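You operate a simulated robot arm through the tools that you are given. There is no shell and no other tool.

Carry out the task below with a simulated robot arm. There is one attempt and no reset: what you move stays moved.

JOB
Zero the yellow gauge, then feed the head in about 0.22 mm on it with the knob.
Fine: loosen the orange and black levers for it and tighten both again.
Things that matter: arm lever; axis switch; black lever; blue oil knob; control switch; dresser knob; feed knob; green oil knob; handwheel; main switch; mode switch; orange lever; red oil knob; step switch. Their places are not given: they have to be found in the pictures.

Only the result counts: the job must be done as asked and must still hold three seconds after the hand-in. Knocking over, shifting, dropping, spilling or breaking anything else fails it.

ROBOT AND FRAMES
A 6-joint arm with a fingered hand, fixed in place. Base frame: the origin is at the foot of the arm, x ahead of it, y to its left, z up. Lengths are in m, angles in degrees, forces in N, time in s.
With the tool pointing down near the work surface it reaches from about 0.34 to 0.76 m from the base axis. Its first joint turns from -166.0 to 166.0 degrees. Payload 4 kg.
The tool frame sits at the grasp point between the pads (the TCP): z along the fingers, y along the line on which they close. The tips reach 0.026 m beyond it. The gripper opens to 0.148 m. The gripper's body begins 0.073 m behind the TCP. The gripper is a hand of 3 fingers: y runs from the thumb to the fingers, the wrist lies at [0, 0, -0.239] in the tool frame, and closing takes about 1.5 s.
Orientation is that of the tool frame in the base frame, as a unit quaternion [w, x, y, z]. With the fingers straight down and closing along the base's y, the tool's x points along the base's -x, its y along +y and its z along -z.

CONTROLS
- The arm moves only by the tool nudge_tool. Its argument "moves" is text: rows parted by semicolons, each of 7 numbers parted by spaces: the gripper command, from -1 (shut) to 1 (fully open), values between in proportion, then the shift along the tool's x, y, z in cm, then the turn, a rotation vector about the tool's x, y, z in degrees. In form: jaw x y z rx ry rz; .... A call has 1 to 20 rows; each row is the pose to reach, as a shift and turn from the pose commanded when the call began, along the tool's axes at that moment. Each row takes 0.2 s and may step no farther than 0.05 m and 8.6 degrees from the row before; otherwise, or with a gripper value out of range, the whole call is refused. A pose out of reach is approached as far as the arm can. The call stops where the force on the tool passes 40 N (or 10 N more than at its start, if that is more) or the arm is blocked; 0.2 s more then pass. The fingers move at their own pace (about 0.153 m/s each) and stop on an object; they squeeze with about 22 N. The grip force told is the motor's: it shows also when the fingers shut on nothing. Time passes only in rows, and 0.2 s behind the last, so rows that repeat a pose let the fingers close. The reply holds the time, the measured pose of the TCP, the force on the tool along the base axes, the opening and the grip force, in the units named above and with some noise, with the torque about the TCP (base axes, N m) and any sound that the robot's microphone picked up.
- Cameras (640 x 400 px; columns grow to the right, rows downward): "scene" is fixed at [0.4011, 0.4992, 1.641]; the picture's right is [-0.96, 0.26, 0.00], its down [0.11, 0.40, -0.91] and it looks along [-0.24, -0.88, -0.41] (base axes); focal length 317 px, centre (320, 200). "wrist" rides on the gripper at [0.068, -0.039, -0.09] in the tool frame; the picture's right is [0.50, 0.87, 0.00], its down [-0.66, 0.38, -0.65] and it looks along [-0.57, 0.33, 0.76] (tool axes); focal length 222 px, centre (320, 200).
- camera(camera): a new picture of that camera. The clock stands still meanwhile.
- lift_body(by): slides the trunk up (or, below 0, down) by that many m; the arm rides with it, the base frame stays. It gives what a move gives, with no picture.
- hand_shape(shape): the hand has 3 fingers and takes this shape, open, in about a second: jaw (thumb against the fingers, like two jaws); tri (thumb and two fingers); tip (a fingertip pinch); poke (one finger out to press); point (the index stretched); flat (the hand flat); cup (the hand cupped); fist (a fist). The gripper value then closes the fingers along that shape, each until it touches; the sizes above hold for jaw. It gives what a move gives, with no picture.
- measure_at(camera, pixels): for up to 12 pixels [column, row] of the newest picture of that camera ("zoom" is the newest enlarged one), the place [x, y, z] in the base frame of the surface seen there, good to about 0.002 m, but the place of the scene camera against the robot may be out by one fixed shift of up to 0.012 m in any direction. The clock stands still meanwhile.
- enlarge(camera, box): a new picture of the part [left, top, right, bottom] of that camera's present view, enlarged. The clock stands still meanwhile.
- close_job(): hands the job in; it is judged then, once.

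Open the gripper and draw the arm clear of the work before you hand the job in, unless the task says otherwise.

The tools are called by a JSON object that holds its "api" and its "payload". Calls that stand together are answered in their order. nudge_tool: Moves the arm, as the interface text tells. Its arguments: {"type":"object","properties":{"moves":{"type":"string"}},"required":["moves"]} The other tools are called the same way: lift_body (by) slides the trunk up or down; hand_shape (shape) gives the hand a shape; camera (camera) takes a picture; measure_at (camera, pixels) gives the place of the surface under pixels of a picture; enlarge (camera, box) takes an enlarged picture of a part of a camera's view; close_job () hands the job in.

At the start:

```text
clock: 0.0
tool_pos: [0.0292, -0.4906, 1.2514]
ee_rot: [0.0, -0.001, 1.0, 0.001]
ft_force: [1.0, -0.1, 0.2]
torque: [0.01, 0.0, 0.0]
finger_gap: 0.148
grasp_force: 0.1
shape: jaw
trunk travel left (down, up): [-0.525, 0.065]
```

scene: 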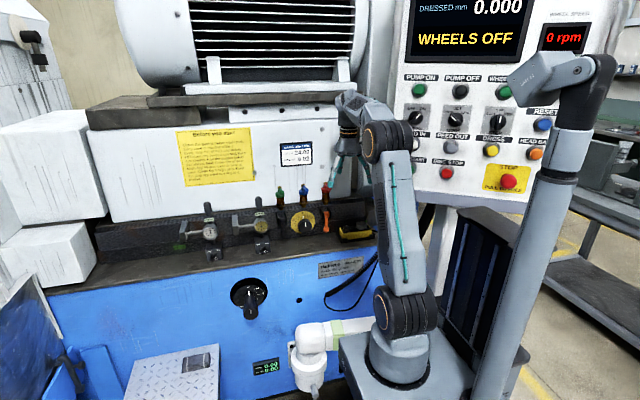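
wrist: 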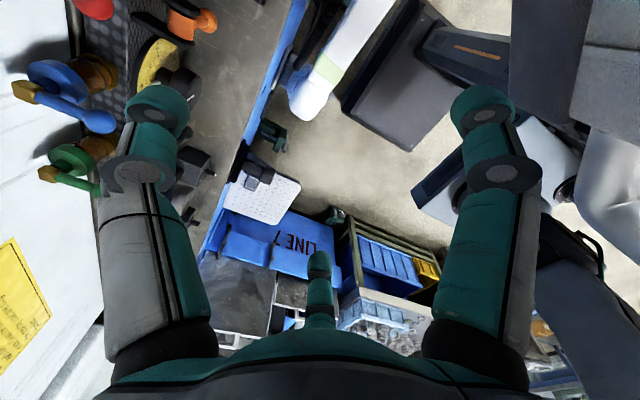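

I start by looking closely at the machine area around the yellow gauge (scene about 305,222) and the labels.

{"api": "enlarge", "payload": {"camera": "scene", "box": [170, 170, 390, 310]}}

{"api": "enlarge", "payload": {"camera": "scene", "box": [170, 120, 330, 200]}}

{"api": "enlarge", "payload": {"camera": "scene", "box": [390, 0, 600, 200]}}

{"api": "enlarge", "payload": {"camera": "wrist", "box": [0, 0, 320, 200]}}

```text
2.86 times, centred on (280, 240) of scene
```

zoom: 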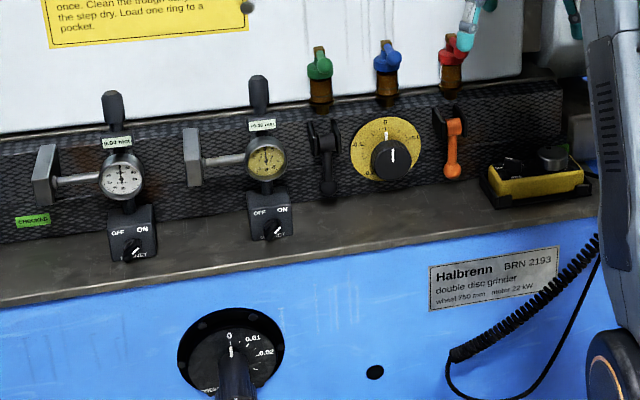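

```text
4.00 times, centred on (250, 160) of scene
```

zoom: 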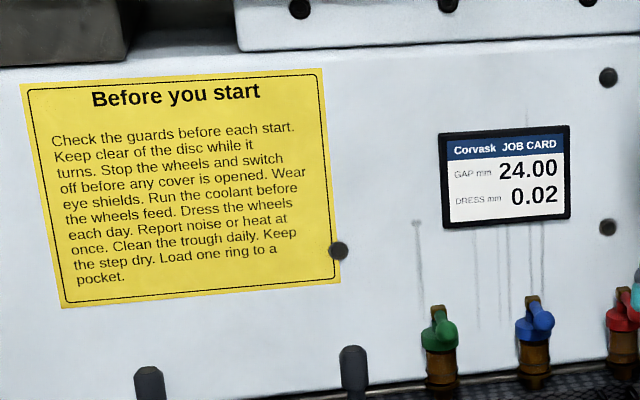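

```text
2.00 times, centred on (495, 100) of scene
```

zoom: 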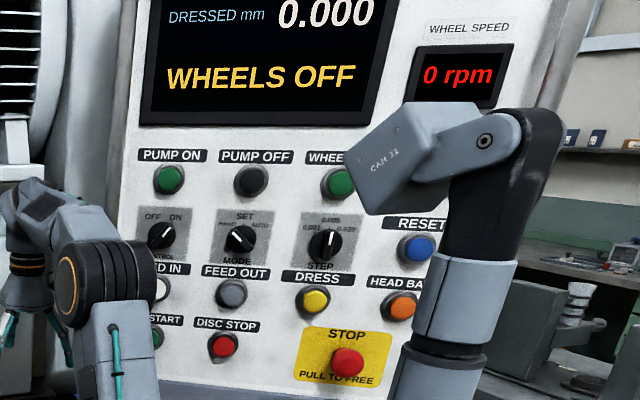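

```text
2.00 times, centred on (160, 100) of wrist
```

zoom: 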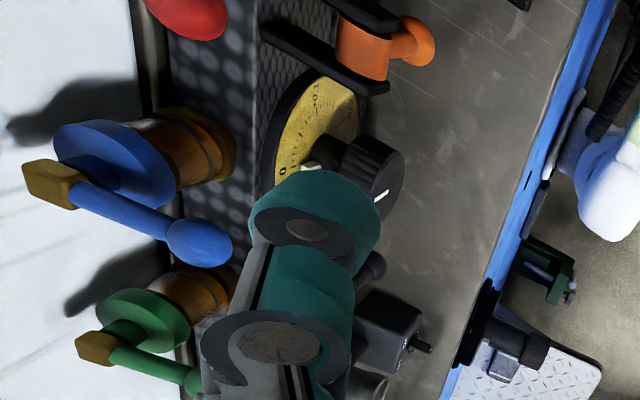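

Looking for the details of both dial gauges, the yellow scale with the knob, and the levers.

{"api": "enlarge", "payload": {"camera": "scene", "box": [180, 195, 280, 265]}}

{"api": "enlarge", "payload": {"camera": "scene", "box": [270, 200, 340, 245]}}

{"api": "enlarge", "payload": {"camera": "scene", "box": [220, 265, 320, 335]}}

{"api": "enlarge", "payload": {"camera": "scene", "box": [235, 205, 285, 240]}}

```text
5.71 times, centred on (230, 230) of scene
```

zoom: 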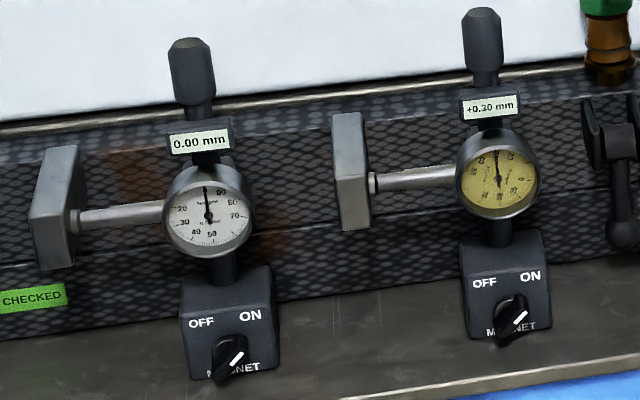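

```text
8.89 times, centred on (305, 222) of scene
```

zoom: 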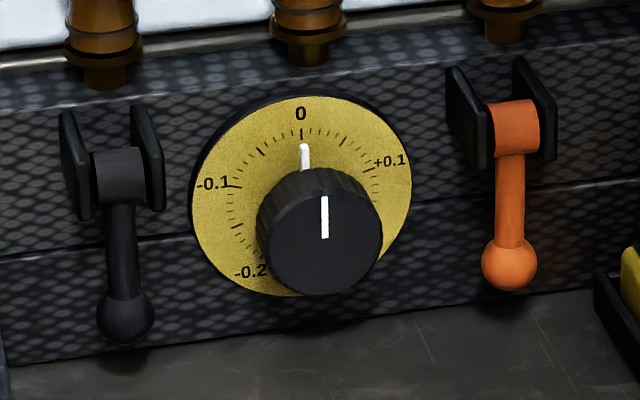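

```text
5.71 times, centred on (270, 300) of scene
```

zoom: 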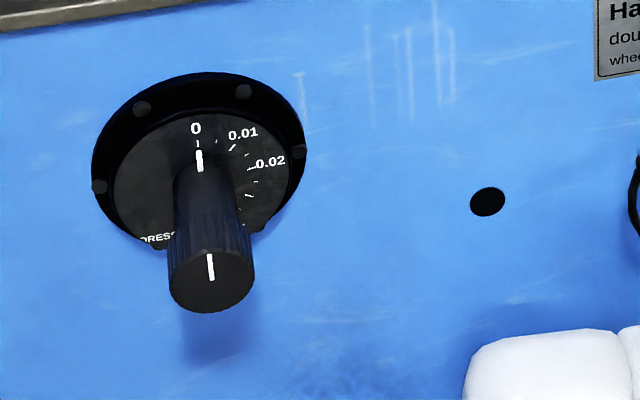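

```text
11.43 times, centred on (260, 222) of scene
```

zoom: 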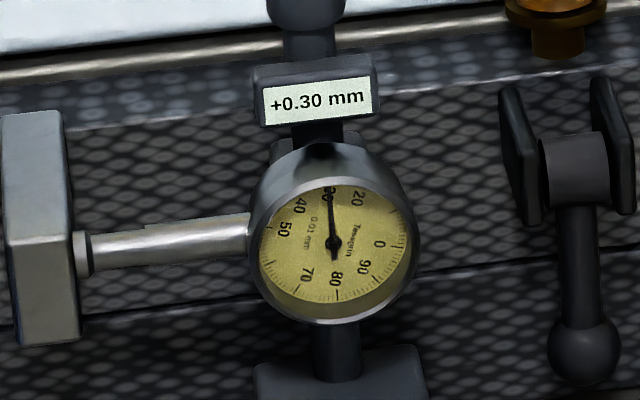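

Now I measure the main parts: yellow gauge, its bezel, the levers, the knob, the oil knobs and the sill.

{"api": "enlarge", "payload": {"camera": "scene", "box": [170, 170, 390, 310]}}

{"api": "measure_at", "payload": {"camera": "zoom", "pixels": [[266, 160], [266, 126], [258, 90], [200, 160], [270, 210], [392, 158], [385, 125], [452, 130], [451, 172], [325, 140], [329, 188], [320, 65]]}}

{"api": "measure_at", "payload": {"camera": "zoom", "pixels": [[388, 55], [451, 50], [540, 170], [420, 110], [400, 230], [300, 270], [240, 165], [290, 165], [122, 178], [266, 178], [235, 380], [360, 145]]}}

```text
2.86 times, centred on (280, 240) of scene
```

zoom: 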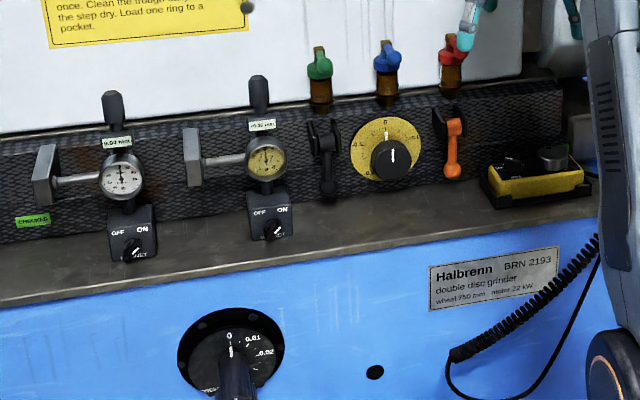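

```text
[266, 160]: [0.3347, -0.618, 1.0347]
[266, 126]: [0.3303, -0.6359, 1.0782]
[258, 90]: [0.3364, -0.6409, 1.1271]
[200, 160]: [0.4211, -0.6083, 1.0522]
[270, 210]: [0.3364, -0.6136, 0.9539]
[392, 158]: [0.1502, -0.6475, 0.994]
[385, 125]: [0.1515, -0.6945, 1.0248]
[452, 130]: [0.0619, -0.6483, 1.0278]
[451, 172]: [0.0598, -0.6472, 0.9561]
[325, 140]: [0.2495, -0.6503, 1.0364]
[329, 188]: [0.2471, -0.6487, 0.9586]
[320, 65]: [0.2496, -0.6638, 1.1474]
```

```text
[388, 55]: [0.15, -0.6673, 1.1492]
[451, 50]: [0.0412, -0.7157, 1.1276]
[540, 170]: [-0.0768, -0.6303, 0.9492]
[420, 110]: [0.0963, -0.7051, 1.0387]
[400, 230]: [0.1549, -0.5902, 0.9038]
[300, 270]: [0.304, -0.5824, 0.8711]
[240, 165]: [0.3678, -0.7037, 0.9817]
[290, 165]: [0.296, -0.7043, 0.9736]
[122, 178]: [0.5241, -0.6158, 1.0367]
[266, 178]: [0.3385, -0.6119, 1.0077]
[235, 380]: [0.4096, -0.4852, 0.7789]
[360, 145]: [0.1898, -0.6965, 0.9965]
```

The yellow dial gauge is at about (0.335,-0.618,1.035), reading +0.30 with its face turned. Black lever is at x≈0.248, orange lever at x≈0.06, feed knob at x≈0.15. I turn the hand to point at the machine (-y), camera uppermost, well in front of it.

{"api": "nudge_tool", "payload": {"moves": "1 -1.6 0.1 0.6 4.62 4.62 -4.62; 1 -3.2 0.2 1.2 9.24 9.24 -9.24; 1 -4.8 0.3 1.8 13.86 13.86 -13.86; 1 -6.4 0.4 2.4 18.48 18.48 -18.48; 1 -8 0.5 3 23.1 23.1 -23.1; 1 -9.6 0.6 3.6 27.7 27.7 -27.7; 1 -11.2 0.7 4.2 32.3 32.3 -32.3; 1 -12.8 0.9 4.9 36.9 36.9 -36.9; 1 -14.4 1.1 5.6 41.6 41.6 -41.6; 1 -16 1.3 6.3 46.2 46.2 -46.2; 1 -18 1.5 7 50.8 50.8 -50.8; 1 -20 1.7 7.8 55.4 55.4 -55.4; 1 -22 1.9 8.6 60 60 -60; 1 -24 2 9.4 64.7 64.7 -64.7; 1 -25 2 10 69.28 69.28 -69.28; 1 -25 2 10 69.28 69.28 -69.28"}}

{"api": "camera", "payload": {"camera": "scene"}}

{"api": "camera", "payload": {"camera": "wrist"}}

```text
clock: 3.4
tool_pos: [0.3724, -0.4582, 1.4059]
ee_rot: [0.505, 0.527, -0.52, 0.443]
ft_force: [0.7, 0.2, 0.2]
torque: [-0.02, 0.0, 0.03]
finger_gap: 0.1477
grasp_force: 0.1
shape: jaw
out of reach, approached as far as the arm can: row 6, 7, 8, 9, 10, 11, 12, 13, 14, 15, 16
trunk travel left (down, up): [-0.525, 0.065]
```

```text
taken
```

scene: 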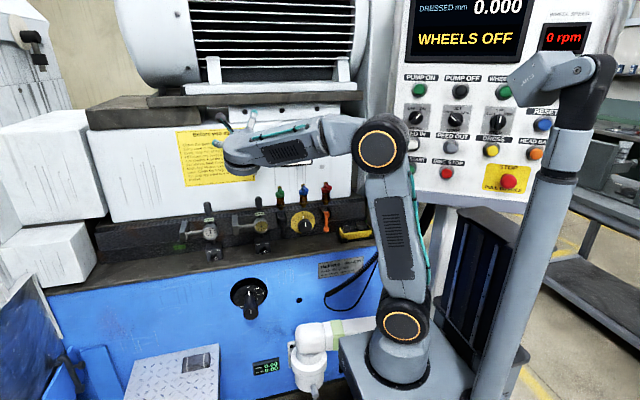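

```text
taken
```

wrist: 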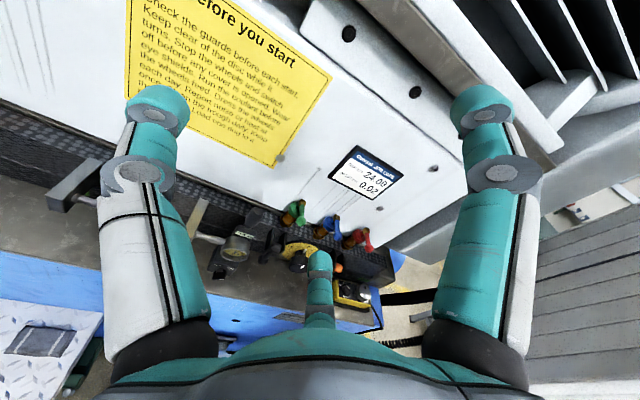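

The pose was approached only partway (z stayed 1.41). I measure the arm's shoulder, elbow and wrist to judge trunk height.

{"api": "measure_at", "payload": {"camera": "scene", "pixels": [[402, 325], [381, 150], [400, 370], [330, 130], [240, 150], [215, 143], [350, 375]]}}

```text
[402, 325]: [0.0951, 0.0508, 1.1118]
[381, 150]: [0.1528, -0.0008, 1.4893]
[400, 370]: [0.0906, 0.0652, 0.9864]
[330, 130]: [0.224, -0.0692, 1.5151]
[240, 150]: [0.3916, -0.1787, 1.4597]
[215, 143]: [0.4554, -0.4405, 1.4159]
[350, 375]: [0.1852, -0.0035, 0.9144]
```

Shoulder sits at z≈1.1, too high and close for a horizontal tool at z≈1.03, so I lower the trunk 0.32 m.

{"api": "lift_body", "payload": {"by": -0.32}}

{"api": "camera", "payload": {"camera": "scene"}}

{"api": "camera", "payload": {"camera": "wrist"}}

```text
clock: 6.6
tool_pos: [0.3721, -0.4574, 1.0838]
ee_rot: [0.505, 0.527, -0.521, 0.443]
ft_force: [1.6, 0.4, 0.0]
torque: [0.01, -0.03, 0.01]
finger_gap: 0.1478
grasp_force: 0.1
shape: jaw
trunk travel left (down, up): [-0.205, 0.385]
```

```text
taken
```

scene: 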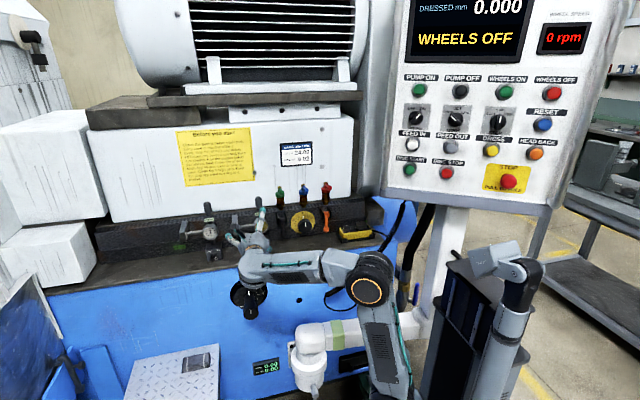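

```text
taken
```

wrist: 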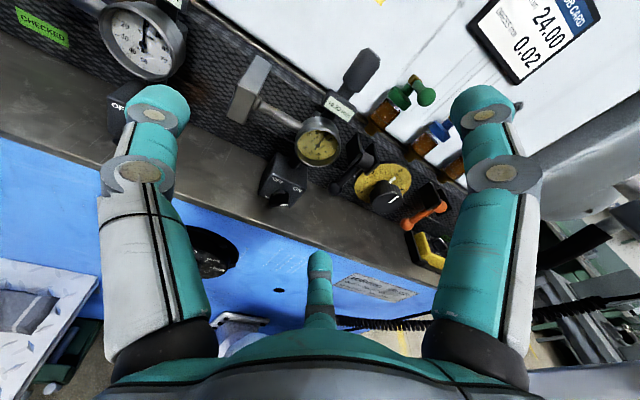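

To see what pose is now taken as commanded, I send a null row.

{"api": "nudge_tool", "payload": {"moves": "1 0 0 0 0 0 0"}}

```text
clock: 7.0
tool_pos: [0.3709, -0.458, 1.0851]
ee_rot: [0.505, 0.527, -0.521, 0.442]
ft_force: [0.1, 0.8, 0.6]
torque: [0.01, 0.02, 0.0]
finger_gap: 0.1481
grasp_force: 0.1
shape: jaw
trunk travel left (down, up): [-0.205, 0.385]
```

The commanded pose follows the measured one. I square the tool to point exactly along -y and stop 10 cm in front of the yellow gauge.

{"api": "nudge_tool", "payload": {"moves": "1 -1.64 1.56 2.36 1.6 2.85 1.95; 1 -3.28 3.12 4.73 3.2 5.7 3.9; 1 -3.28 3.12 4.73 3.2 5.7 3.9"}}

{"api": "camera", "payload": {"camera": "scene"}}

{"api": "camera", "payload": {"camera": "wrist"}}

```text
clock: 7.8
tool_pos: [0.3681, -0.4912, 1.1309]
ee_rot: [0.501, 0.512, -0.509, 0.477]
ft_force: [0.3, -0.7, -0.6]
torque: [-0.02, 0.0, 0.01]
finger_gap: 0.148
grasp_force: 0.0
shape: jaw
out of reach, approached as far as the arm can: row 1, 2, 3
trunk travel left (down, up): [-0.205, 0.385]
```

```text
taken
```

scene: 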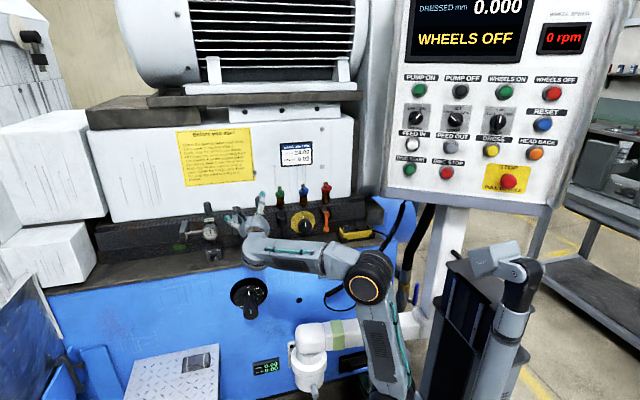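

```text
taken
```

wrist: 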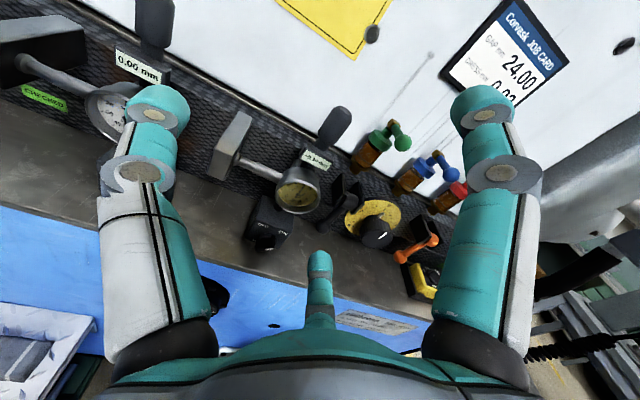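

Still reported out of reach. I test pure translations: 4 cm down without turning.

{"api": "nudge_tool", "payload": {"moves": "1 -2 0 0 0 0 0; 1 -4 0 0 0 0 0; 1 -4 0 0 0 0 0"}}

{"api": "nudge_tool", "payload": {"moves": "1 0 0 2 0 0 0; 1 0 0 4 0 0 0; 1 0 0 4 0 0 0"}}

```text
clock: 8.6
tool_pos: [0.3767, -0.4865, 1.1189]
ee_rot: [0.502, 0.515, -0.511, 0.471]
ft_force: [0.2, 0.2, -0.1]
torque: [0.0, 0.0, 0.0]
finger_gap: 0.1477
grasp_force: 0.0
shape: jaw
out of reach, approached as far as the arm can: row 1, 2, 3
trunk travel left (down, up): [-0.205, 0.385]
```

```text
clock: 9.4
tool_pos: [0.3794, -0.5269, 1.1247]
ee_rot: [0.501, 0.513, -0.51, 0.474]
ft_force: [0.1, 0.1, 0.0]
torque: [0.0, -0.01, -0.01]
finger_gap: 0.1478
grasp_force: 0.0
shape: jaw
out of reach, approached as far as the arm can: row 1, 2, 3
trunk travel left (down, up): [-0.205, 0.385]
```

Downward is what's limited, so the trunk goes down another 0.10 m.

{"api": "lift_body", "payload": {"by": -0.1}}

{"api": "nudge_tool", "payload": {"moves": "1 0 0 -1 0.3 0.5 1; 1 0 0 -2 1 1.5 3; 1 0 0 -2 1 1.5 3"}}

```text
clock: 10.7
tool_pos: [0.3792, -0.5273, 1.0255]
ee_rot: [0.501, 0.514, -0.51, 0.475]
ft_force: [0.2, 0.6, -0.1]
torque: [0.02, -0.01, 0.02]
finger_gap: 0.148
grasp_force: 0.0
shape: jaw
trunk travel left (down, up): [-0.105, 0.485]
```

```text
clock: 11.5
tool_pos: [0.3864, -0.5056, 1.0445]
ee_rot: [-0.492, -0.5, 0.515, -0.494]
ft_force: [0.0, -0.9, -0.2]
torque: [0.01, 0.02, 0.01]
finger_gap: 0.1478
grasp_force: 0.2
shape: jaw
out of reach, approached as far as the arm can: row 1, 2, 3
trunk travel left (down, up): [-0.105, 0.485]
```

Nearly square now. I move toward x=0.335, z=1.055 with the small remaining correction.

{"api": "nudge_tool", "payload": {"moves": "1 0.5 2.5 1.2 0 0 0; 1 1 5 2.5 0.7 1.6 -1; 1 1 5 2.5 0.7 1.6 -1"}}

{"api": "camera", "payload": {"camera": "scene"}}

{"api": "camera", "payload": {"camera": "wrist"}}

```text
clock: 12.3
tool_pos: [0.3431, -0.5312, 1.0718]
ee_rot: [0.499, 0.501, -0.5, 0.5]
ft_force: [-0.5, -0.2, 1.2]
torque: [0.02, 0.0, -0.03]
finger_gap: 0.148
grasp_force: 0.0
shape: jaw
out of reach, approached as far as the arm can: row 1, 2, 3
trunk travel left (down, up): [-0.105, 0.485]
```

```text
taken
```

scene: 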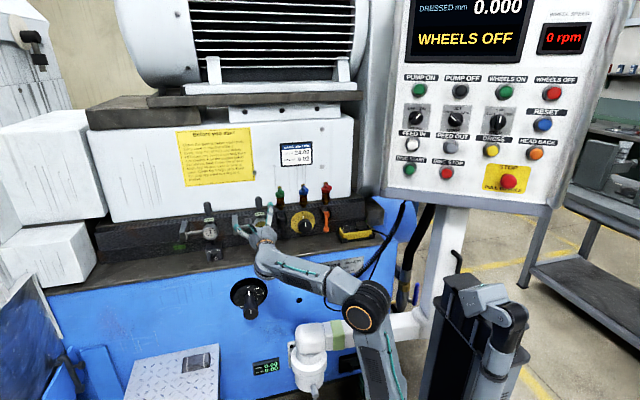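

```text
taken
```

wrist: 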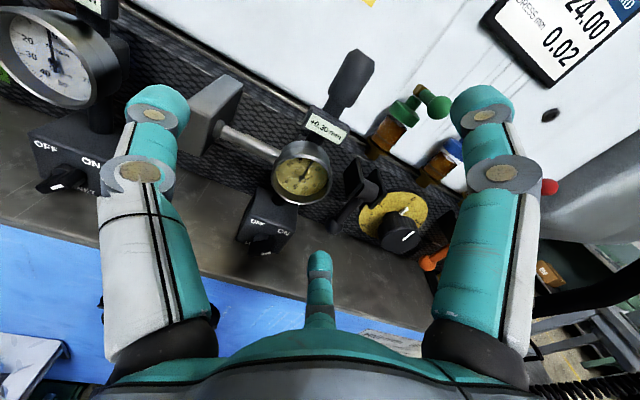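

Orientation is now exact, but height is still limited (z 1.072). I measure the arm's links in the picture to see why.

{"api": "measure_at", "payload": {"camera": "scene", "pixels": [[366, 305], [345, 285], [265, 262], [275, 245], [266, 236], [265, 255], [390, 370], [310, 270], [240, 222], [268, 207], [312, 335]]}}

{"api": "enlarge", "payload": {"camera": "scene", "box": [220, 190, 420, 400]}}

```text
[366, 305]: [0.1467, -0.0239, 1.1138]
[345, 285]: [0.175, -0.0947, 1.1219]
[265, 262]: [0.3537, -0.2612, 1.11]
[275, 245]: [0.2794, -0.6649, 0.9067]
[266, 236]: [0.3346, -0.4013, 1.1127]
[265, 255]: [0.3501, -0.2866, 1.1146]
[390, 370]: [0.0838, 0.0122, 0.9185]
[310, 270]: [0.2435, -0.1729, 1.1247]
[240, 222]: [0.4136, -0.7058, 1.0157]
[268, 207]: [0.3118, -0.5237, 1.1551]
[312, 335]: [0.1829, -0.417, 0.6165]
```

```text
1.90 times, centred on (320, 295) of scene
```

zoom: 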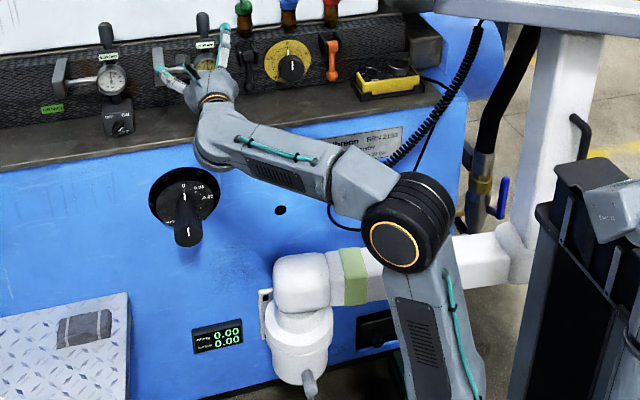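

The forearm is about level and the wrist bend seems to be the limit when the forearm would tilt down; I lower the trunk 0.06 m more and re-aim.

{"api": "lift_body", "payload": {"by": -0.06}}

{"api": "nudge_tool", "payload": {"moves": "1 1 0.4 0 0 0 0; 1 2.3 0.8 0 0 0 0; 1 2.3 0.8 0 0 0 0"}}

{"api": "camera", "payload": {"camera": "wrist"}}

```text
clock: 13.3
tool_pos: [0.3415, -0.5312, 1.0115]
ee_rot: [0.499, 0.501, -0.5, 0.5]
ft_force: [0.9, 0.3, -0.1]
torque: [-0.01, 0.0, 0.02]
finger_gap: 0.1478
grasp_force: 0.1
shape: jaw
trunk travel left (down, up): [-0.045, 0.545]
```

```text
clock: 14.1
tool_pos: [0.3335, -0.5305, 1.0335]
ee_rot: [0.498, 0.501, -0.5, 0.5]
ft_force: [0.2, -0.3, -0.3]
torque: [-0.01, -0.01, 0.01]
finger_gap: 0.148
grasp_force: 0.1
shape: jaw
trunk travel left (down, up): [-0.045, 0.545]
```

```text
taken
```

wrist: 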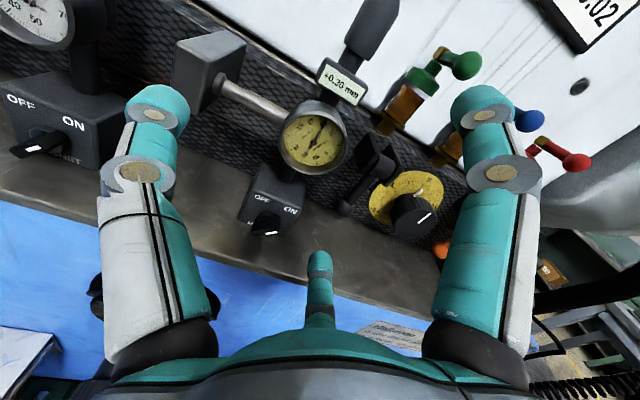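

Now fully in reach. I measure the gauge through the wrist camera: bezel rim, glass, label plate, stem, and lever.

{"api": "enlarge", "payload": {"camera": "wrist", "box": [230, 60, 390, 220]}}

{"api": "measure_at", "payload": {"camera": "wrist", "pixels": [[313, 141], [283, 155], [343, 125], [300, 112], [325, 168], [318, 104], [338, 82], [372, 50], [250, 98], [208, 70], [272, 190], [268, 222]]}}

{"api": "measure_at", "payload": {"camera": "wrist", "pixels": [[376, 165], [346, 208], [405, 195], [425, 215], [385, 190], [440, 190], [440, 250], [461, 65], [528, 118], [575, 160], [435, 75], [372, 130]]}}

```text
2.50 times, centred on (310, 140) of wrist
```

zoom: 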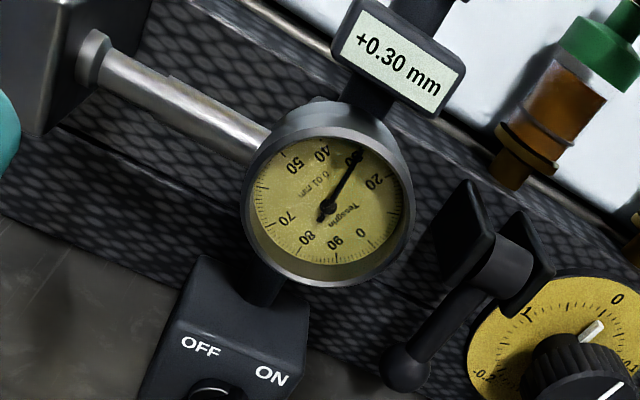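

```text
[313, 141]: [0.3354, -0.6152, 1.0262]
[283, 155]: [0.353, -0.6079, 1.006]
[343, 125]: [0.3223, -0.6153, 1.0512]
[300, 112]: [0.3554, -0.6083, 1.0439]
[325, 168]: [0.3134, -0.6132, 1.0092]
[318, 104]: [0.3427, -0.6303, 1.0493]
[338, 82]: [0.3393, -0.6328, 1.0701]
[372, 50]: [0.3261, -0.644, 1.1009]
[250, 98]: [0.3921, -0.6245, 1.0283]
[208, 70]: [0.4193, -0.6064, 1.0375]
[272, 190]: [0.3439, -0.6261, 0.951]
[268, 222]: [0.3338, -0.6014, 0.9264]
```

```text
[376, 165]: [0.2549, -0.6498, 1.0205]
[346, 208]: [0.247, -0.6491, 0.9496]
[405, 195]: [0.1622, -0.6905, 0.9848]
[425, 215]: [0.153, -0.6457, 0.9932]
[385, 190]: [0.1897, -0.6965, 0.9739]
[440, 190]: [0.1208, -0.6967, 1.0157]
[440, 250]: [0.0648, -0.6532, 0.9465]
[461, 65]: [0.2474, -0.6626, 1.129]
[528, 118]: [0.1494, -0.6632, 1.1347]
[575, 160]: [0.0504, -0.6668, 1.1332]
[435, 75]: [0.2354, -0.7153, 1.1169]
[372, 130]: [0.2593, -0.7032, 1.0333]
```

The gauge centre is (0.335, -0.615, 1.026), rim front at y≈-0.608, radius ≈0.0275. I check where the three fingertips are in this shape.

{"api": "measure_at", "payload": {"camera": "wrist", "pixels": [[320, 258], [320, 290], [320, 318], [158, 100], [155, 150], [140, 175], [483, 100], [495, 150], [510, 172], [180, 280], [460, 280], [320, 345]]}}

{"api": "enlarge", "payload": {"camera": "scene", "box": [200, 190, 330, 280]}}

```text
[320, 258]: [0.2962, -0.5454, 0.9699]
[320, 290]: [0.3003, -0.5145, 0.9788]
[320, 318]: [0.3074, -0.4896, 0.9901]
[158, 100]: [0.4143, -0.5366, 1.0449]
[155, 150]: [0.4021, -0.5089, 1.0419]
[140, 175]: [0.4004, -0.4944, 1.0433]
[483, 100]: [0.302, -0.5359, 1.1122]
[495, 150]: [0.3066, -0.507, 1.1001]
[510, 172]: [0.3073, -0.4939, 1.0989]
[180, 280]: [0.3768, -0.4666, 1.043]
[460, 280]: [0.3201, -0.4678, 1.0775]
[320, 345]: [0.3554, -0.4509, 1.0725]
```

```text
4.44 times, centred on (265, 235) of scene
```

zoom: 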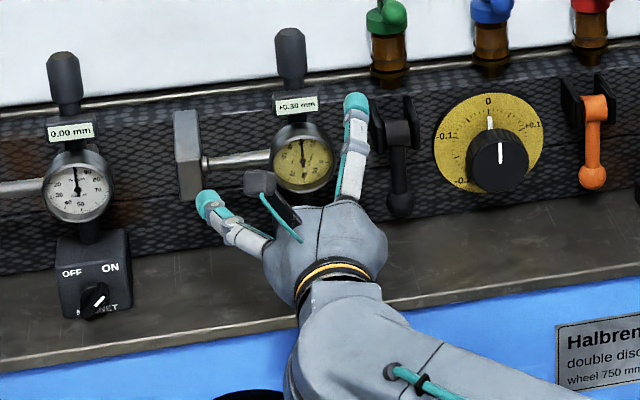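

The hand is a three-way gripper (thumb at +X, two fingers at -X up/down). I test-close to about 65 mm in free air to see how the tips move.

{"api": "nudge_tool", "payload": {"moves": "-0.12 0 0 0 0 0 0; -0.12 0 0 0 0 0 0; -0.12 0 0 0 0 0 0; -0.12 0 0 0 0 0 0; -0.12 0 0 0 0 0 0"}}

{"api": "camera", "payload": {"camera": "wrist"}}

{"api": "enlarge", "payload": {"camera": "scene", "box": [200, 190, 330, 280]}}

```text
clock: 15.3
tool_pos: [0.3346, -0.5321, 1.0327]
ee_rot: [0.499, 0.501, -0.5, 0.5]
ft_force: [0.6, -1.1, 0.4]
torque: [0.01, 0.0, 0.03]
finger_gap: 0.0658
grasp_force: 0.1
shape: jaw
trunk travel left (down, up): [-0.045, 0.545]
```

```text
taken
```

wrist: 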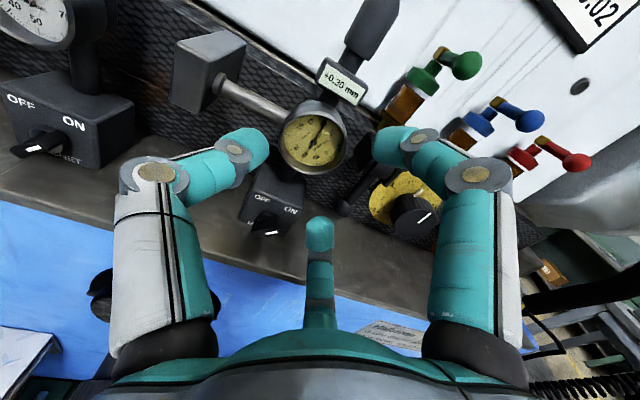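

```text
4.44 times, centred on (265, 235) of scene
```

zoom: 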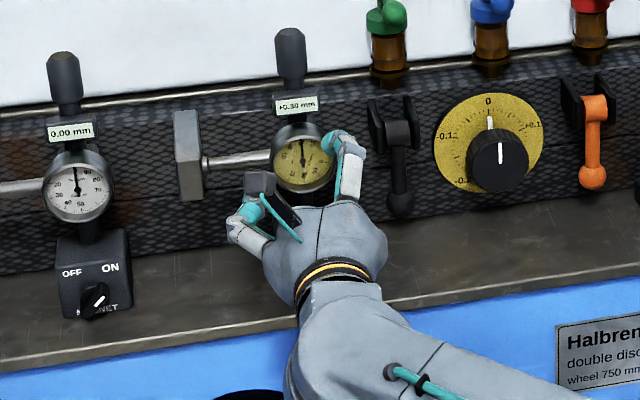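

The distal links curl inward. I measure where the tips are at this closure.

{"api": "measure_at", "payload": {"camera": "wrist", "pixels": [[258, 147], [240, 145], [200, 170], [385, 147], [400, 145], [440, 165], [320, 230], [320, 260], [150, 190]]}}

```text
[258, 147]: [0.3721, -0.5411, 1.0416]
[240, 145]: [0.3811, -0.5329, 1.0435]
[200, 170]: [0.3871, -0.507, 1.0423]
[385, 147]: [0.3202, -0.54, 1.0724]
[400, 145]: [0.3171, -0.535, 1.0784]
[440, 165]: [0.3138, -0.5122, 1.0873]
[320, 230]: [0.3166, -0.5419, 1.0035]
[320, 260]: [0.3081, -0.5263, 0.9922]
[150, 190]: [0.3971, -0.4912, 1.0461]
```

Tips land about 15 mm beyond the TCP. I open to ~75 mm, line up on the gauge axis (z 1.026), and pre-roll +54° so that there is room for the counter-clockwise 108° turn.

{"api": "nudge_tool", "payload": {"moves": "0 -0.3 0 0 0 0 8; 0 -0.65 0 0 0 0 16; 0 -0.65 0 0 0 0 24; 0 -0.65 0 0 0 0 32; 0 -0.65 0 0 0 0 40; 0 -0.65 0 0 0 0 48; 0 -0.65 0 0 0 0 54; 0 -0.65 0 0 0 0 54"}}

{"api": "camera", "payload": {"camera": "wrist"}}

```text
clock: 17.1
tool_pos: [0.3621, -0.5848, 1.1431]
ee_rot: [-0.217, -0.219, 0.675, -0.671]
ft_force: [0.4, -1.0, -0.4]
torque: [0.0, 0.0, -0.03]
finger_gap: 0.0735
grasp_force: 0.1
shape: jaw
out of reach, approached as far as the arm can: row 1, 2, 3, 4, 5, 6, 7, 8
trunk travel left (down, up): [-0.045, 0.545]
```

```text
taken
```

wrist: 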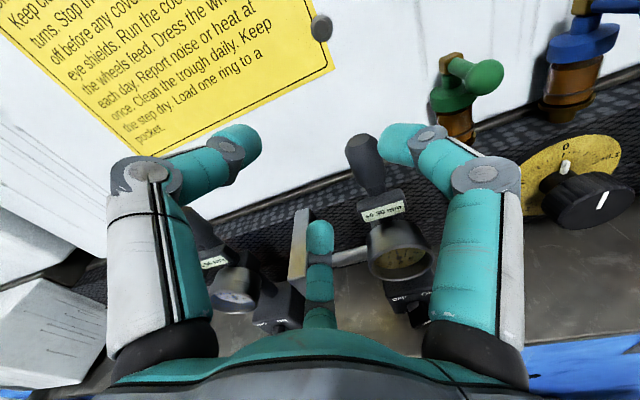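

That roll direction runs into a joint limit and the hand drifted (no contact). I back straight off, roll back to 0 and return to the axis.

{"api": "nudge_tool", "payload": {"moves": "0 0 0 -2.5 0 0 0; 0 0 0 -5.5 0 0 -4; 0 0 0 -5.5 0 0 -12; 0 -0.6 1.5 -5.5 0 0 -20; 0 -1.2 3 -5.5 0 0 -28; 0 -1.8 4.5 -5.5 0 0 -36; 0 -2.5 6 -5.5 0 0 -44; 0 -3.3 8 -5.5 0 0 -52; 0 -4.2 10.3 -5.5 0 0 -60; 0 -4.2 10.3 -5.5 0 0 -60"}}

```text
clock: 19.3
tool_pos: [0.335, -0.5292, 1.0347]
ee_rot: [0.525, 0.527, -0.473, 0.472]
ft_force: [0.6, 0.6, 0.5]
torque: [-0.01, -0.01, -0.01]
finger_gap: 0.0735
grasp_force: 0.0
shape: jaw
out of reach, approached as far as the arm can: row 1, 2
trunk travel left (down, up): [-0.045, 0.545]
```

Good. Now I test in free air whether a -108° roll stays in reach from here.

{"api": "nudge_tool", "payload": {"moves": "0 0 0 0 0 0 -8; 0 0 0 0 0 0 -16; 0 0 0 0 0 0 -24; 0 0 0 0 0 0 -32; 0 0 0 0 0 0 -40; 0 0 0 0 0 0 -48; 0 0 0 0 0 0 -56; 0 0 0 0 0 0 -64; 0 0 0 0 0 0 -72; 0 0 0 0 0 0 -80; 0 0 0 0 0 0 -88; 0 0 0 0 0 0 -96; 0 0 0 0 0 0 -104; 0 0 0 0 0 0 -104"}}

{"api": "camera", "payload": {"camera": "wrist"}}

```text
clock: 22.3
tool_pos: [0.3348, -0.5288, 1.0343]
ee_rot: [0.695, 0.697, 0.123, -0.124]
ft_force: [-0.1, 0.3, 0.1]
torque: [0.01, -0.02, -0.03]
finger_gap: 0.0736
grasp_force: 0.0
shape: jaw
trunk travel left (down, up): [-0.045, 0.545]
```

```text
taken
```

wrist: 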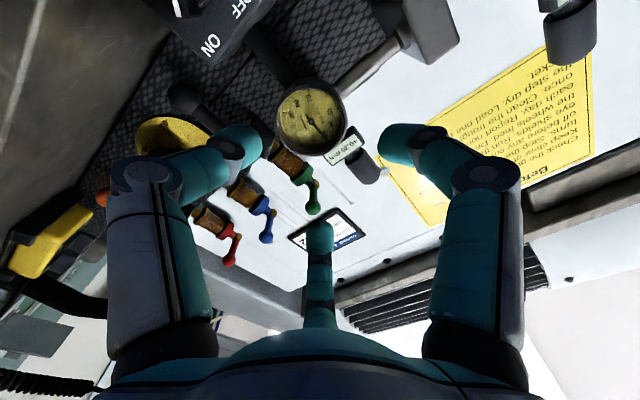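

A roll of -110° works without drift. From this lower view I measure the gauge again (pin near (310,115)) to average out errors.

{"api": "enlarge", "payload": {"camera": "wrist", "box": [250, 60, 370, 180]}}

{"api": "measure_at", "payload": {"camera": "zoom", "pixels": [[325, 295], [180, 310], [480, 280], [300, 150], [320, 430], [470, 200], [200, 230], [460, 380]]}}

```text
3.33 times, centred on (310, 120) of wrist
```

zoom: 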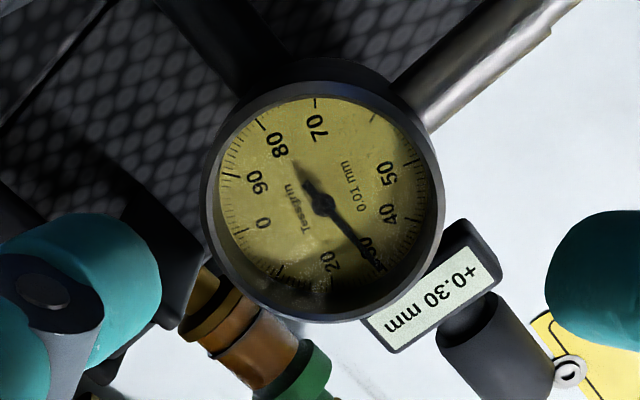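

```text
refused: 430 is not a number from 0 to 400
```

{"api": "measure_at", "payload": {"camera": "zoom", "pixels": [[325, 205], [212, 220], [436, 180], [300, 95], [340, 312], [240, 285], [300, 160], [440, 100]]}}

```text
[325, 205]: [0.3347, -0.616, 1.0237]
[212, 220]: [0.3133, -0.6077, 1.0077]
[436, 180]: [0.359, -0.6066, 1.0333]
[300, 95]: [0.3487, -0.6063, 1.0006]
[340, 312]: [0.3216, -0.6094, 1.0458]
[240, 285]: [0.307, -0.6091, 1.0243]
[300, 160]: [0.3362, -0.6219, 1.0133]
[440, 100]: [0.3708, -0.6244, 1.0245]
```

Gauge axis is (0.335, 1.025) in x,z. I roll back to about -4° and move to 4 cm short of the gripping depth.

{"api": "nudge_tool", "payload": {"moves": "0 0.32 -0.89 0 0 0 8; 0 0.32 -0.89 0 0 0 16; 0 0.32 -0.89 0 0 0 24; 0 0.32 -0.89 0 0 0 32; 0 0.32 -0.89 0 0 0 40; 0 0.32 -0.89 0 0 0 48; 0 0.32 -0.89 0 0 0 56; 0 0.32 -0.89 0 0 0 64; 0 0.32 -0.89 0 0 0 72; 0 0.32 -0.89 0 0 0 80; 0 0.32 -0.89 0 0 0 88; 0 0.32 -0.89 1 0 0 96; 0 0.32 -0.89 3 0 0 104; 0 0.32 -0.89 3 0 0 106; 0 0.32 -0.89 3 0 0 106"}}

{"api": "camera", "payload": {"camera": "wrist"}}

{"api": "enlarge", "payload": {"camera": "scene", "box": [200, 190, 330, 280]}}

```text
clock: 25.5
tool_pos: [0.3343, -0.5588, 1.0247]
ee_rot: [0.515, 0.518, -0.483, 0.483]
ft_force: [-0.2, 0.2, -0.2]
torque: [0.05, 0.0, 0.01]
finger_gap: 0.0736
grasp_force: 0.0
shape: jaw
trunk travel left (down, up): [-0.045, 0.545]
```

```text
taken
```

wrist: 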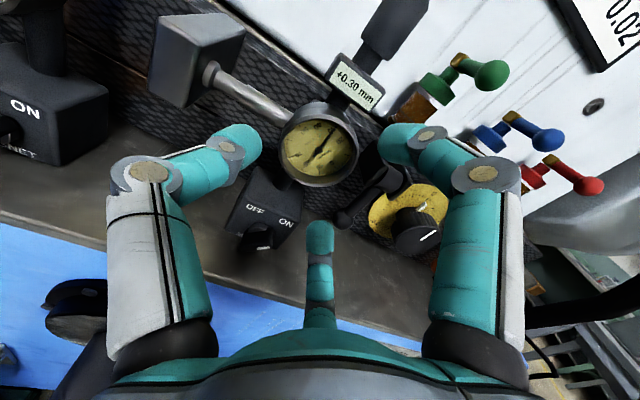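

```text
4.44 times, centred on (265, 235) of scene
```

zoom: 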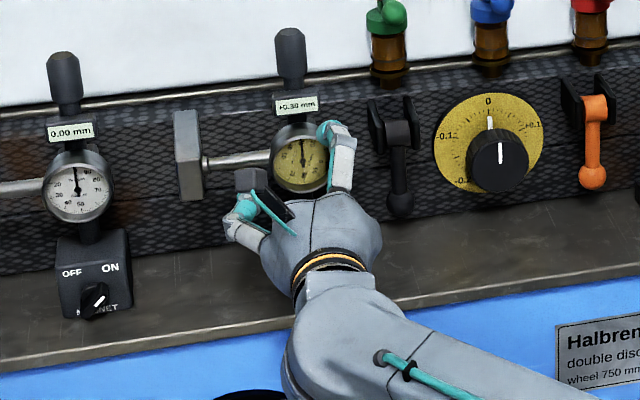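

Clear view: gauge lies between the tips. I advance 4.3 cm, leaving the fingers open around the bezel.

{"api": "nudge_tool", "payload": {"moves": "0 0 0 1.5 0 0 0; 0 0 0 3 0 0 0; 0 0 0 4.3 0 0 0; 0 0 0 4.3 0 0 0"}}

{"api": "camera", "payload": {"camera": "wrist"}}

{"api": "enlarge", "payload": {"camera": "scene", "box": [220, 190, 300, 250]}}

```text
clock: 26.5
tool_pos: [0.335, -0.599, 1.0254]
ee_rot: [0.516, 0.518, -0.482, 0.482]
ft_force: [-0.9, 21.2, -6.4]
torque: [0.25, 0.28, 0.98]
finger_gap: 0.0738
grasp_force: 0.2
shape: jaw
trunk travel left (down, up): [-0.045, 0.545]
```

```text
taken
```

wrist: 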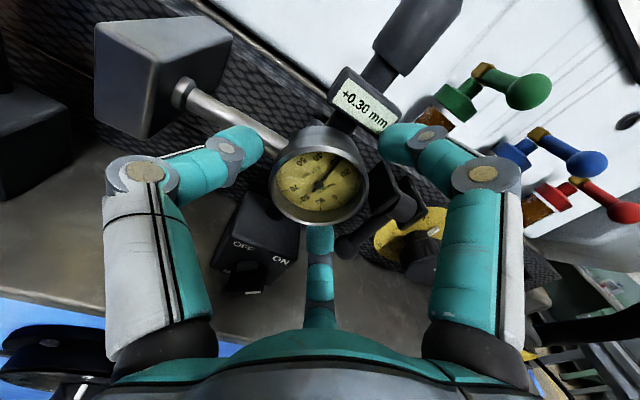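

```text
6.67 times, centred on (260, 220) of scene
```

zoom: 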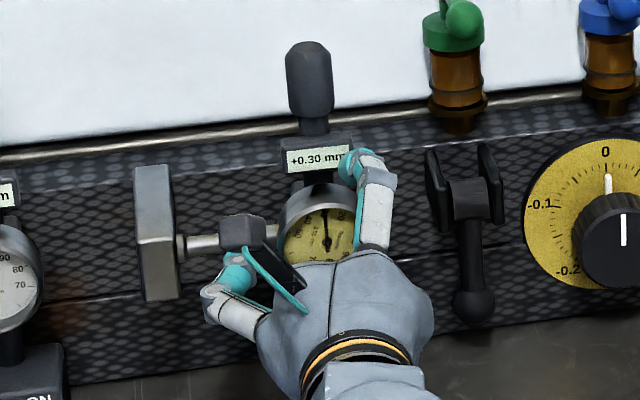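

Contact: 21 N push with torque placing it at x≈+0.047 from the TCP — the thumb tip touches the gauge's plunger stem (y≈-0.6245). So tips reach 26 mm; I back off 9 mm.

{"api": "nudge_tool", "payload": {"moves": "0 0 0 -0.9 0 0 0; 0 0 0 -0.9 0 0 0"}}

{"api": "camera", "payload": {"camera": "wrist"}}

{"api": "enlarge", "payload": {"camera": "scene", "box": [180, 190, 300, 270]}}

```text
clock: 27.1
tool_pos: [0.3356, -0.5931, 1.024]
ee_rot: [0.516, 0.517, -0.483, 0.482]
ft_force: [-0.1, -0.1, -0.3]
torque: [0.01, -0.04, 0.02]
finger_gap: 0.0736
grasp_force: 0.0
shape: jaw
trunk travel left (down, up): [-0.045, 0.545]
```

```text
taken
```

wrist: 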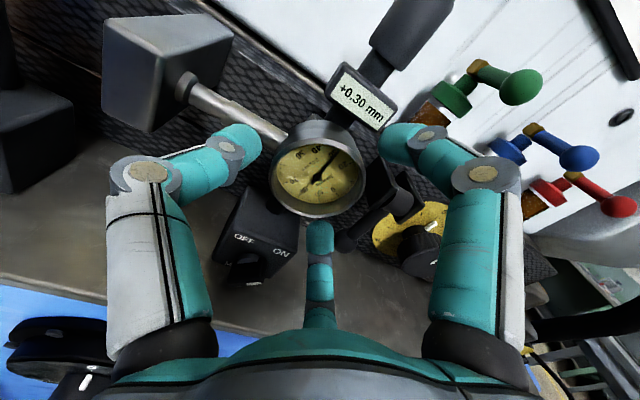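

```text
5.00 times, centred on (240, 230) of scene
```

zoom: 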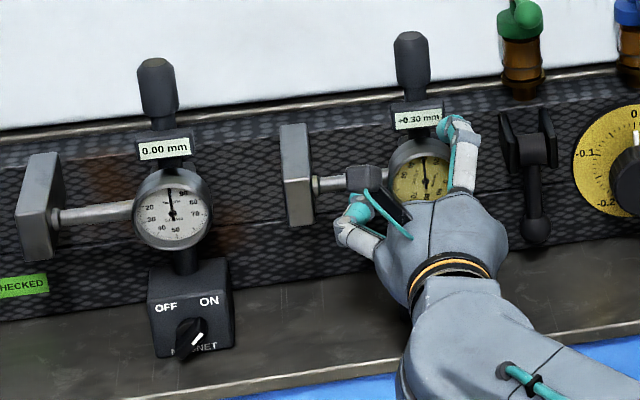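

Free of contact, gauge unchanged at +0.30. Now I close on the bezel.

{"api": "nudge_tool", "payload": {"moves": "-0.3 0 0 0 0 0 0; -0.5 0 0 0 0 0 0; -0.5 0 0 0 0 0 0; -0.5 0 0 0 0 0 0"}}

{"api": "camera", "payload": {"camera": "wrist"}}

```text
clock: 28.1
tool_pos: [0.3341, -0.5924, 1.025]
ee_rot: [0.515, 0.519, -0.482, 0.483]
ft_force: [0.6, -2.9, -0.3]
torque: [-0.01, -0.01, 0.07]
finger_gap: 0.0513
grasp_force: 22.1
shape: jaw
trunk travel left (down, up): [-0.045, 0.545]
```

```text
taken
```

wrist: 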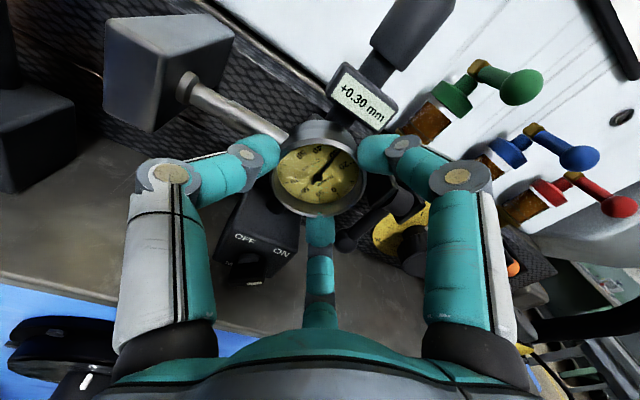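

Three-point grip on the bezel (gap 51 mm, 22 N). I turn 16° counter-clockwise as a trial.

{"api": "nudge_tool", "payload": {"moves": "-0.5 0 0 0 0 0 -5; -0.5 0 0 0 0 0 -10; -0.5 0 0 0 0 0 -16; -0.5 0 0 0 0 0 -16"}}

{"api": "camera", "payload": {"camera": "wrist"}}

{"api": "enlarge", "payload": {"camera": "wrist", "box": [250, 60, 410, 220]}}

```text
clock: 29.1
tool_pos: [0.3344, -0.5922, 1.0257]
ee_rot: [0.579, 0.58, -0.405, 0.405]
ft_force: [2.4, -2.9, 1.2]
torque: [-0.03, -0.01, 0.01]
finger_gap: 0.0511
grasp_force: 22.0
shape: jaw
trunk travel left (down, up): [-0.045, 0.545]
```

```text
taken
```

wrist: 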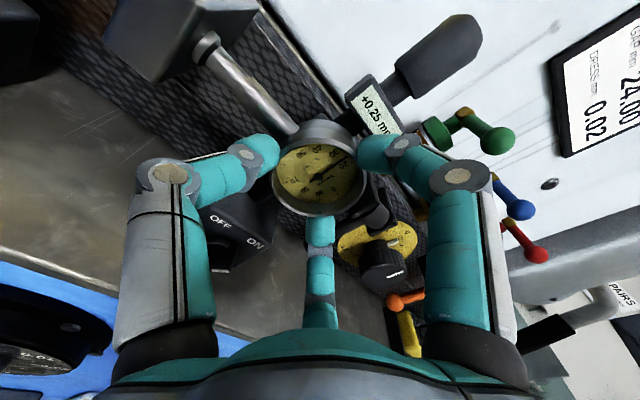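

```text
2.50 times, centred on (330, 140) of wrist
```

zoom: 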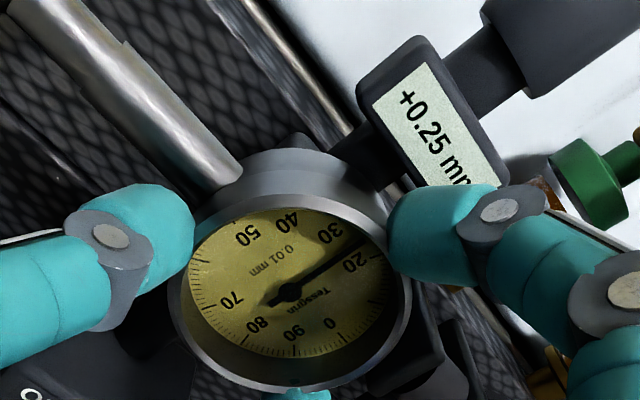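

It works: display now +0.25 after 16°. I go on for another 80°.

{"api": "nudge_tool", "payload": {"moves": "-0.5 0 0 0 0 0 -6; -0.5 0 0 0 0 0 -12; -0.5 0 0 0 0 0 -18; -0.5 0 0 0 0 0 -24; -0.5 0 0 0 0 0 -30; -0.5 0 0 0 0 0 -36; -0.5 0 0 0 0 0 -42; -0.5 0 0 0 0 0 -48; -0.5 0 0 0 0 0 -54; -0.5 0 0 0 0 0 -60; -0.5 0 0 0 0 0 -66; -0.5 0 0 0 0 0 -72; -0.5 0 0 0 0 0 -78; -0.5 0 0 0 0 0 -82; -0.5 0 0 0 0 0 -82"}}

{"api": "camera", "payload": {"camera": "wrist"}}

{"api": "enlarge", "payload": {"camera": "scene", "box": [220, 190, 300, 250]}}

```text
clock: 32.3
tool_pos: [0.335, -0.594, 1.0238]
ee_rot: [0.702, 0.705, 0.075, -0.074]
ft_force: [6.3, -0.7, 0.7]
torque: [0.15, -0.03, 0.14]
finger_gap: 0.0509
grasp_force: 22.5
shape: jaw
trunk travel left (down, up): [-0.045, 0.545]
```

```text
taken
```

wrist: 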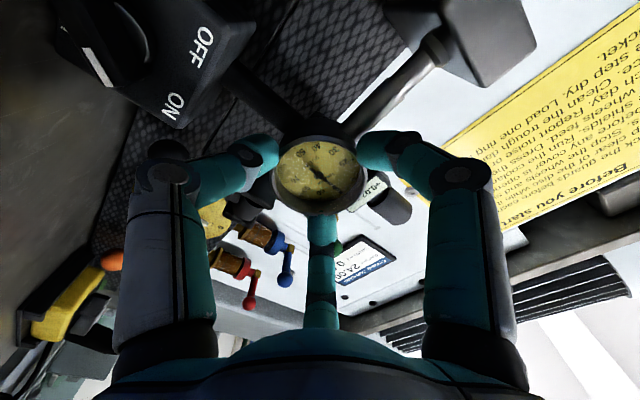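

```text
6.67 times, centred on (260, 220) of scene
```

zoom: 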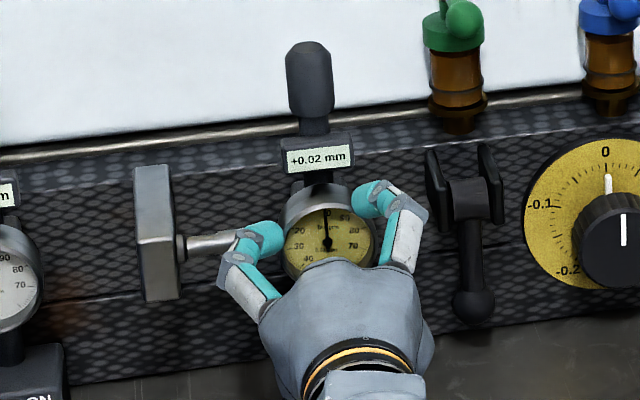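

The display reads +0.02; a further 7° should zero it.

{"api": "nudge_tool", "payload": {"moves": "-0.5 0 0 0 0 0 -3.5; -0.5 0 0 0 0 0 -6.5; -0.5 0 0 0 0 0 -6.5"}}

{"api": "enlarge", "payload": {"camera": "scene", "box": [235, 200, 285, 240]}}

{"api": "enlarge", "payload": {"camera": "wrist", "box": [270, 120, 390, 220]}}

```text
clock: 33.1
tool_pos: [0.3357, -0.592, 1.0247]
ee_rot: [0.696, 0.699, 0.114, -0.114]
ft_force: [4.5, 0.2, -0.4]
torque: [0.23, -0.03, 0.08]
finger_gap: 0.0511
grasp_force: 22.1
shape: jaw
trunk travel left (down, up): [-0.045, 0.545]
```

```text
10.00 times, centred on (260, 220) of scene
```

zoom: 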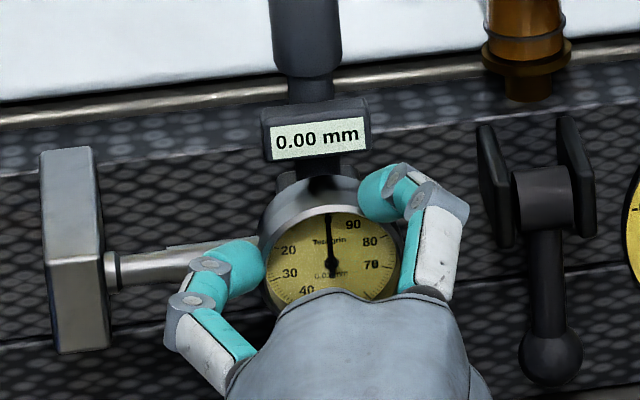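

```text
4.00 times, centred on (330, 170) of wrist
```

zoom: 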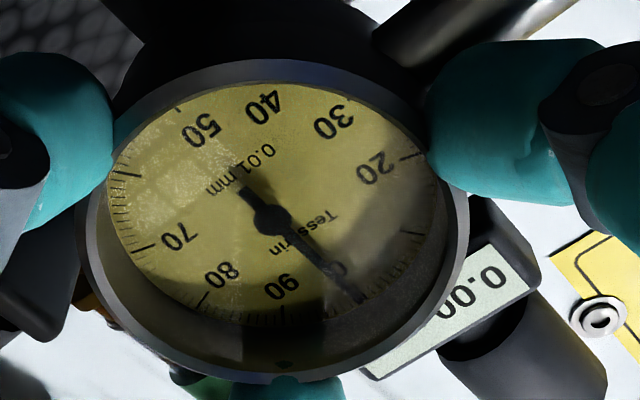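

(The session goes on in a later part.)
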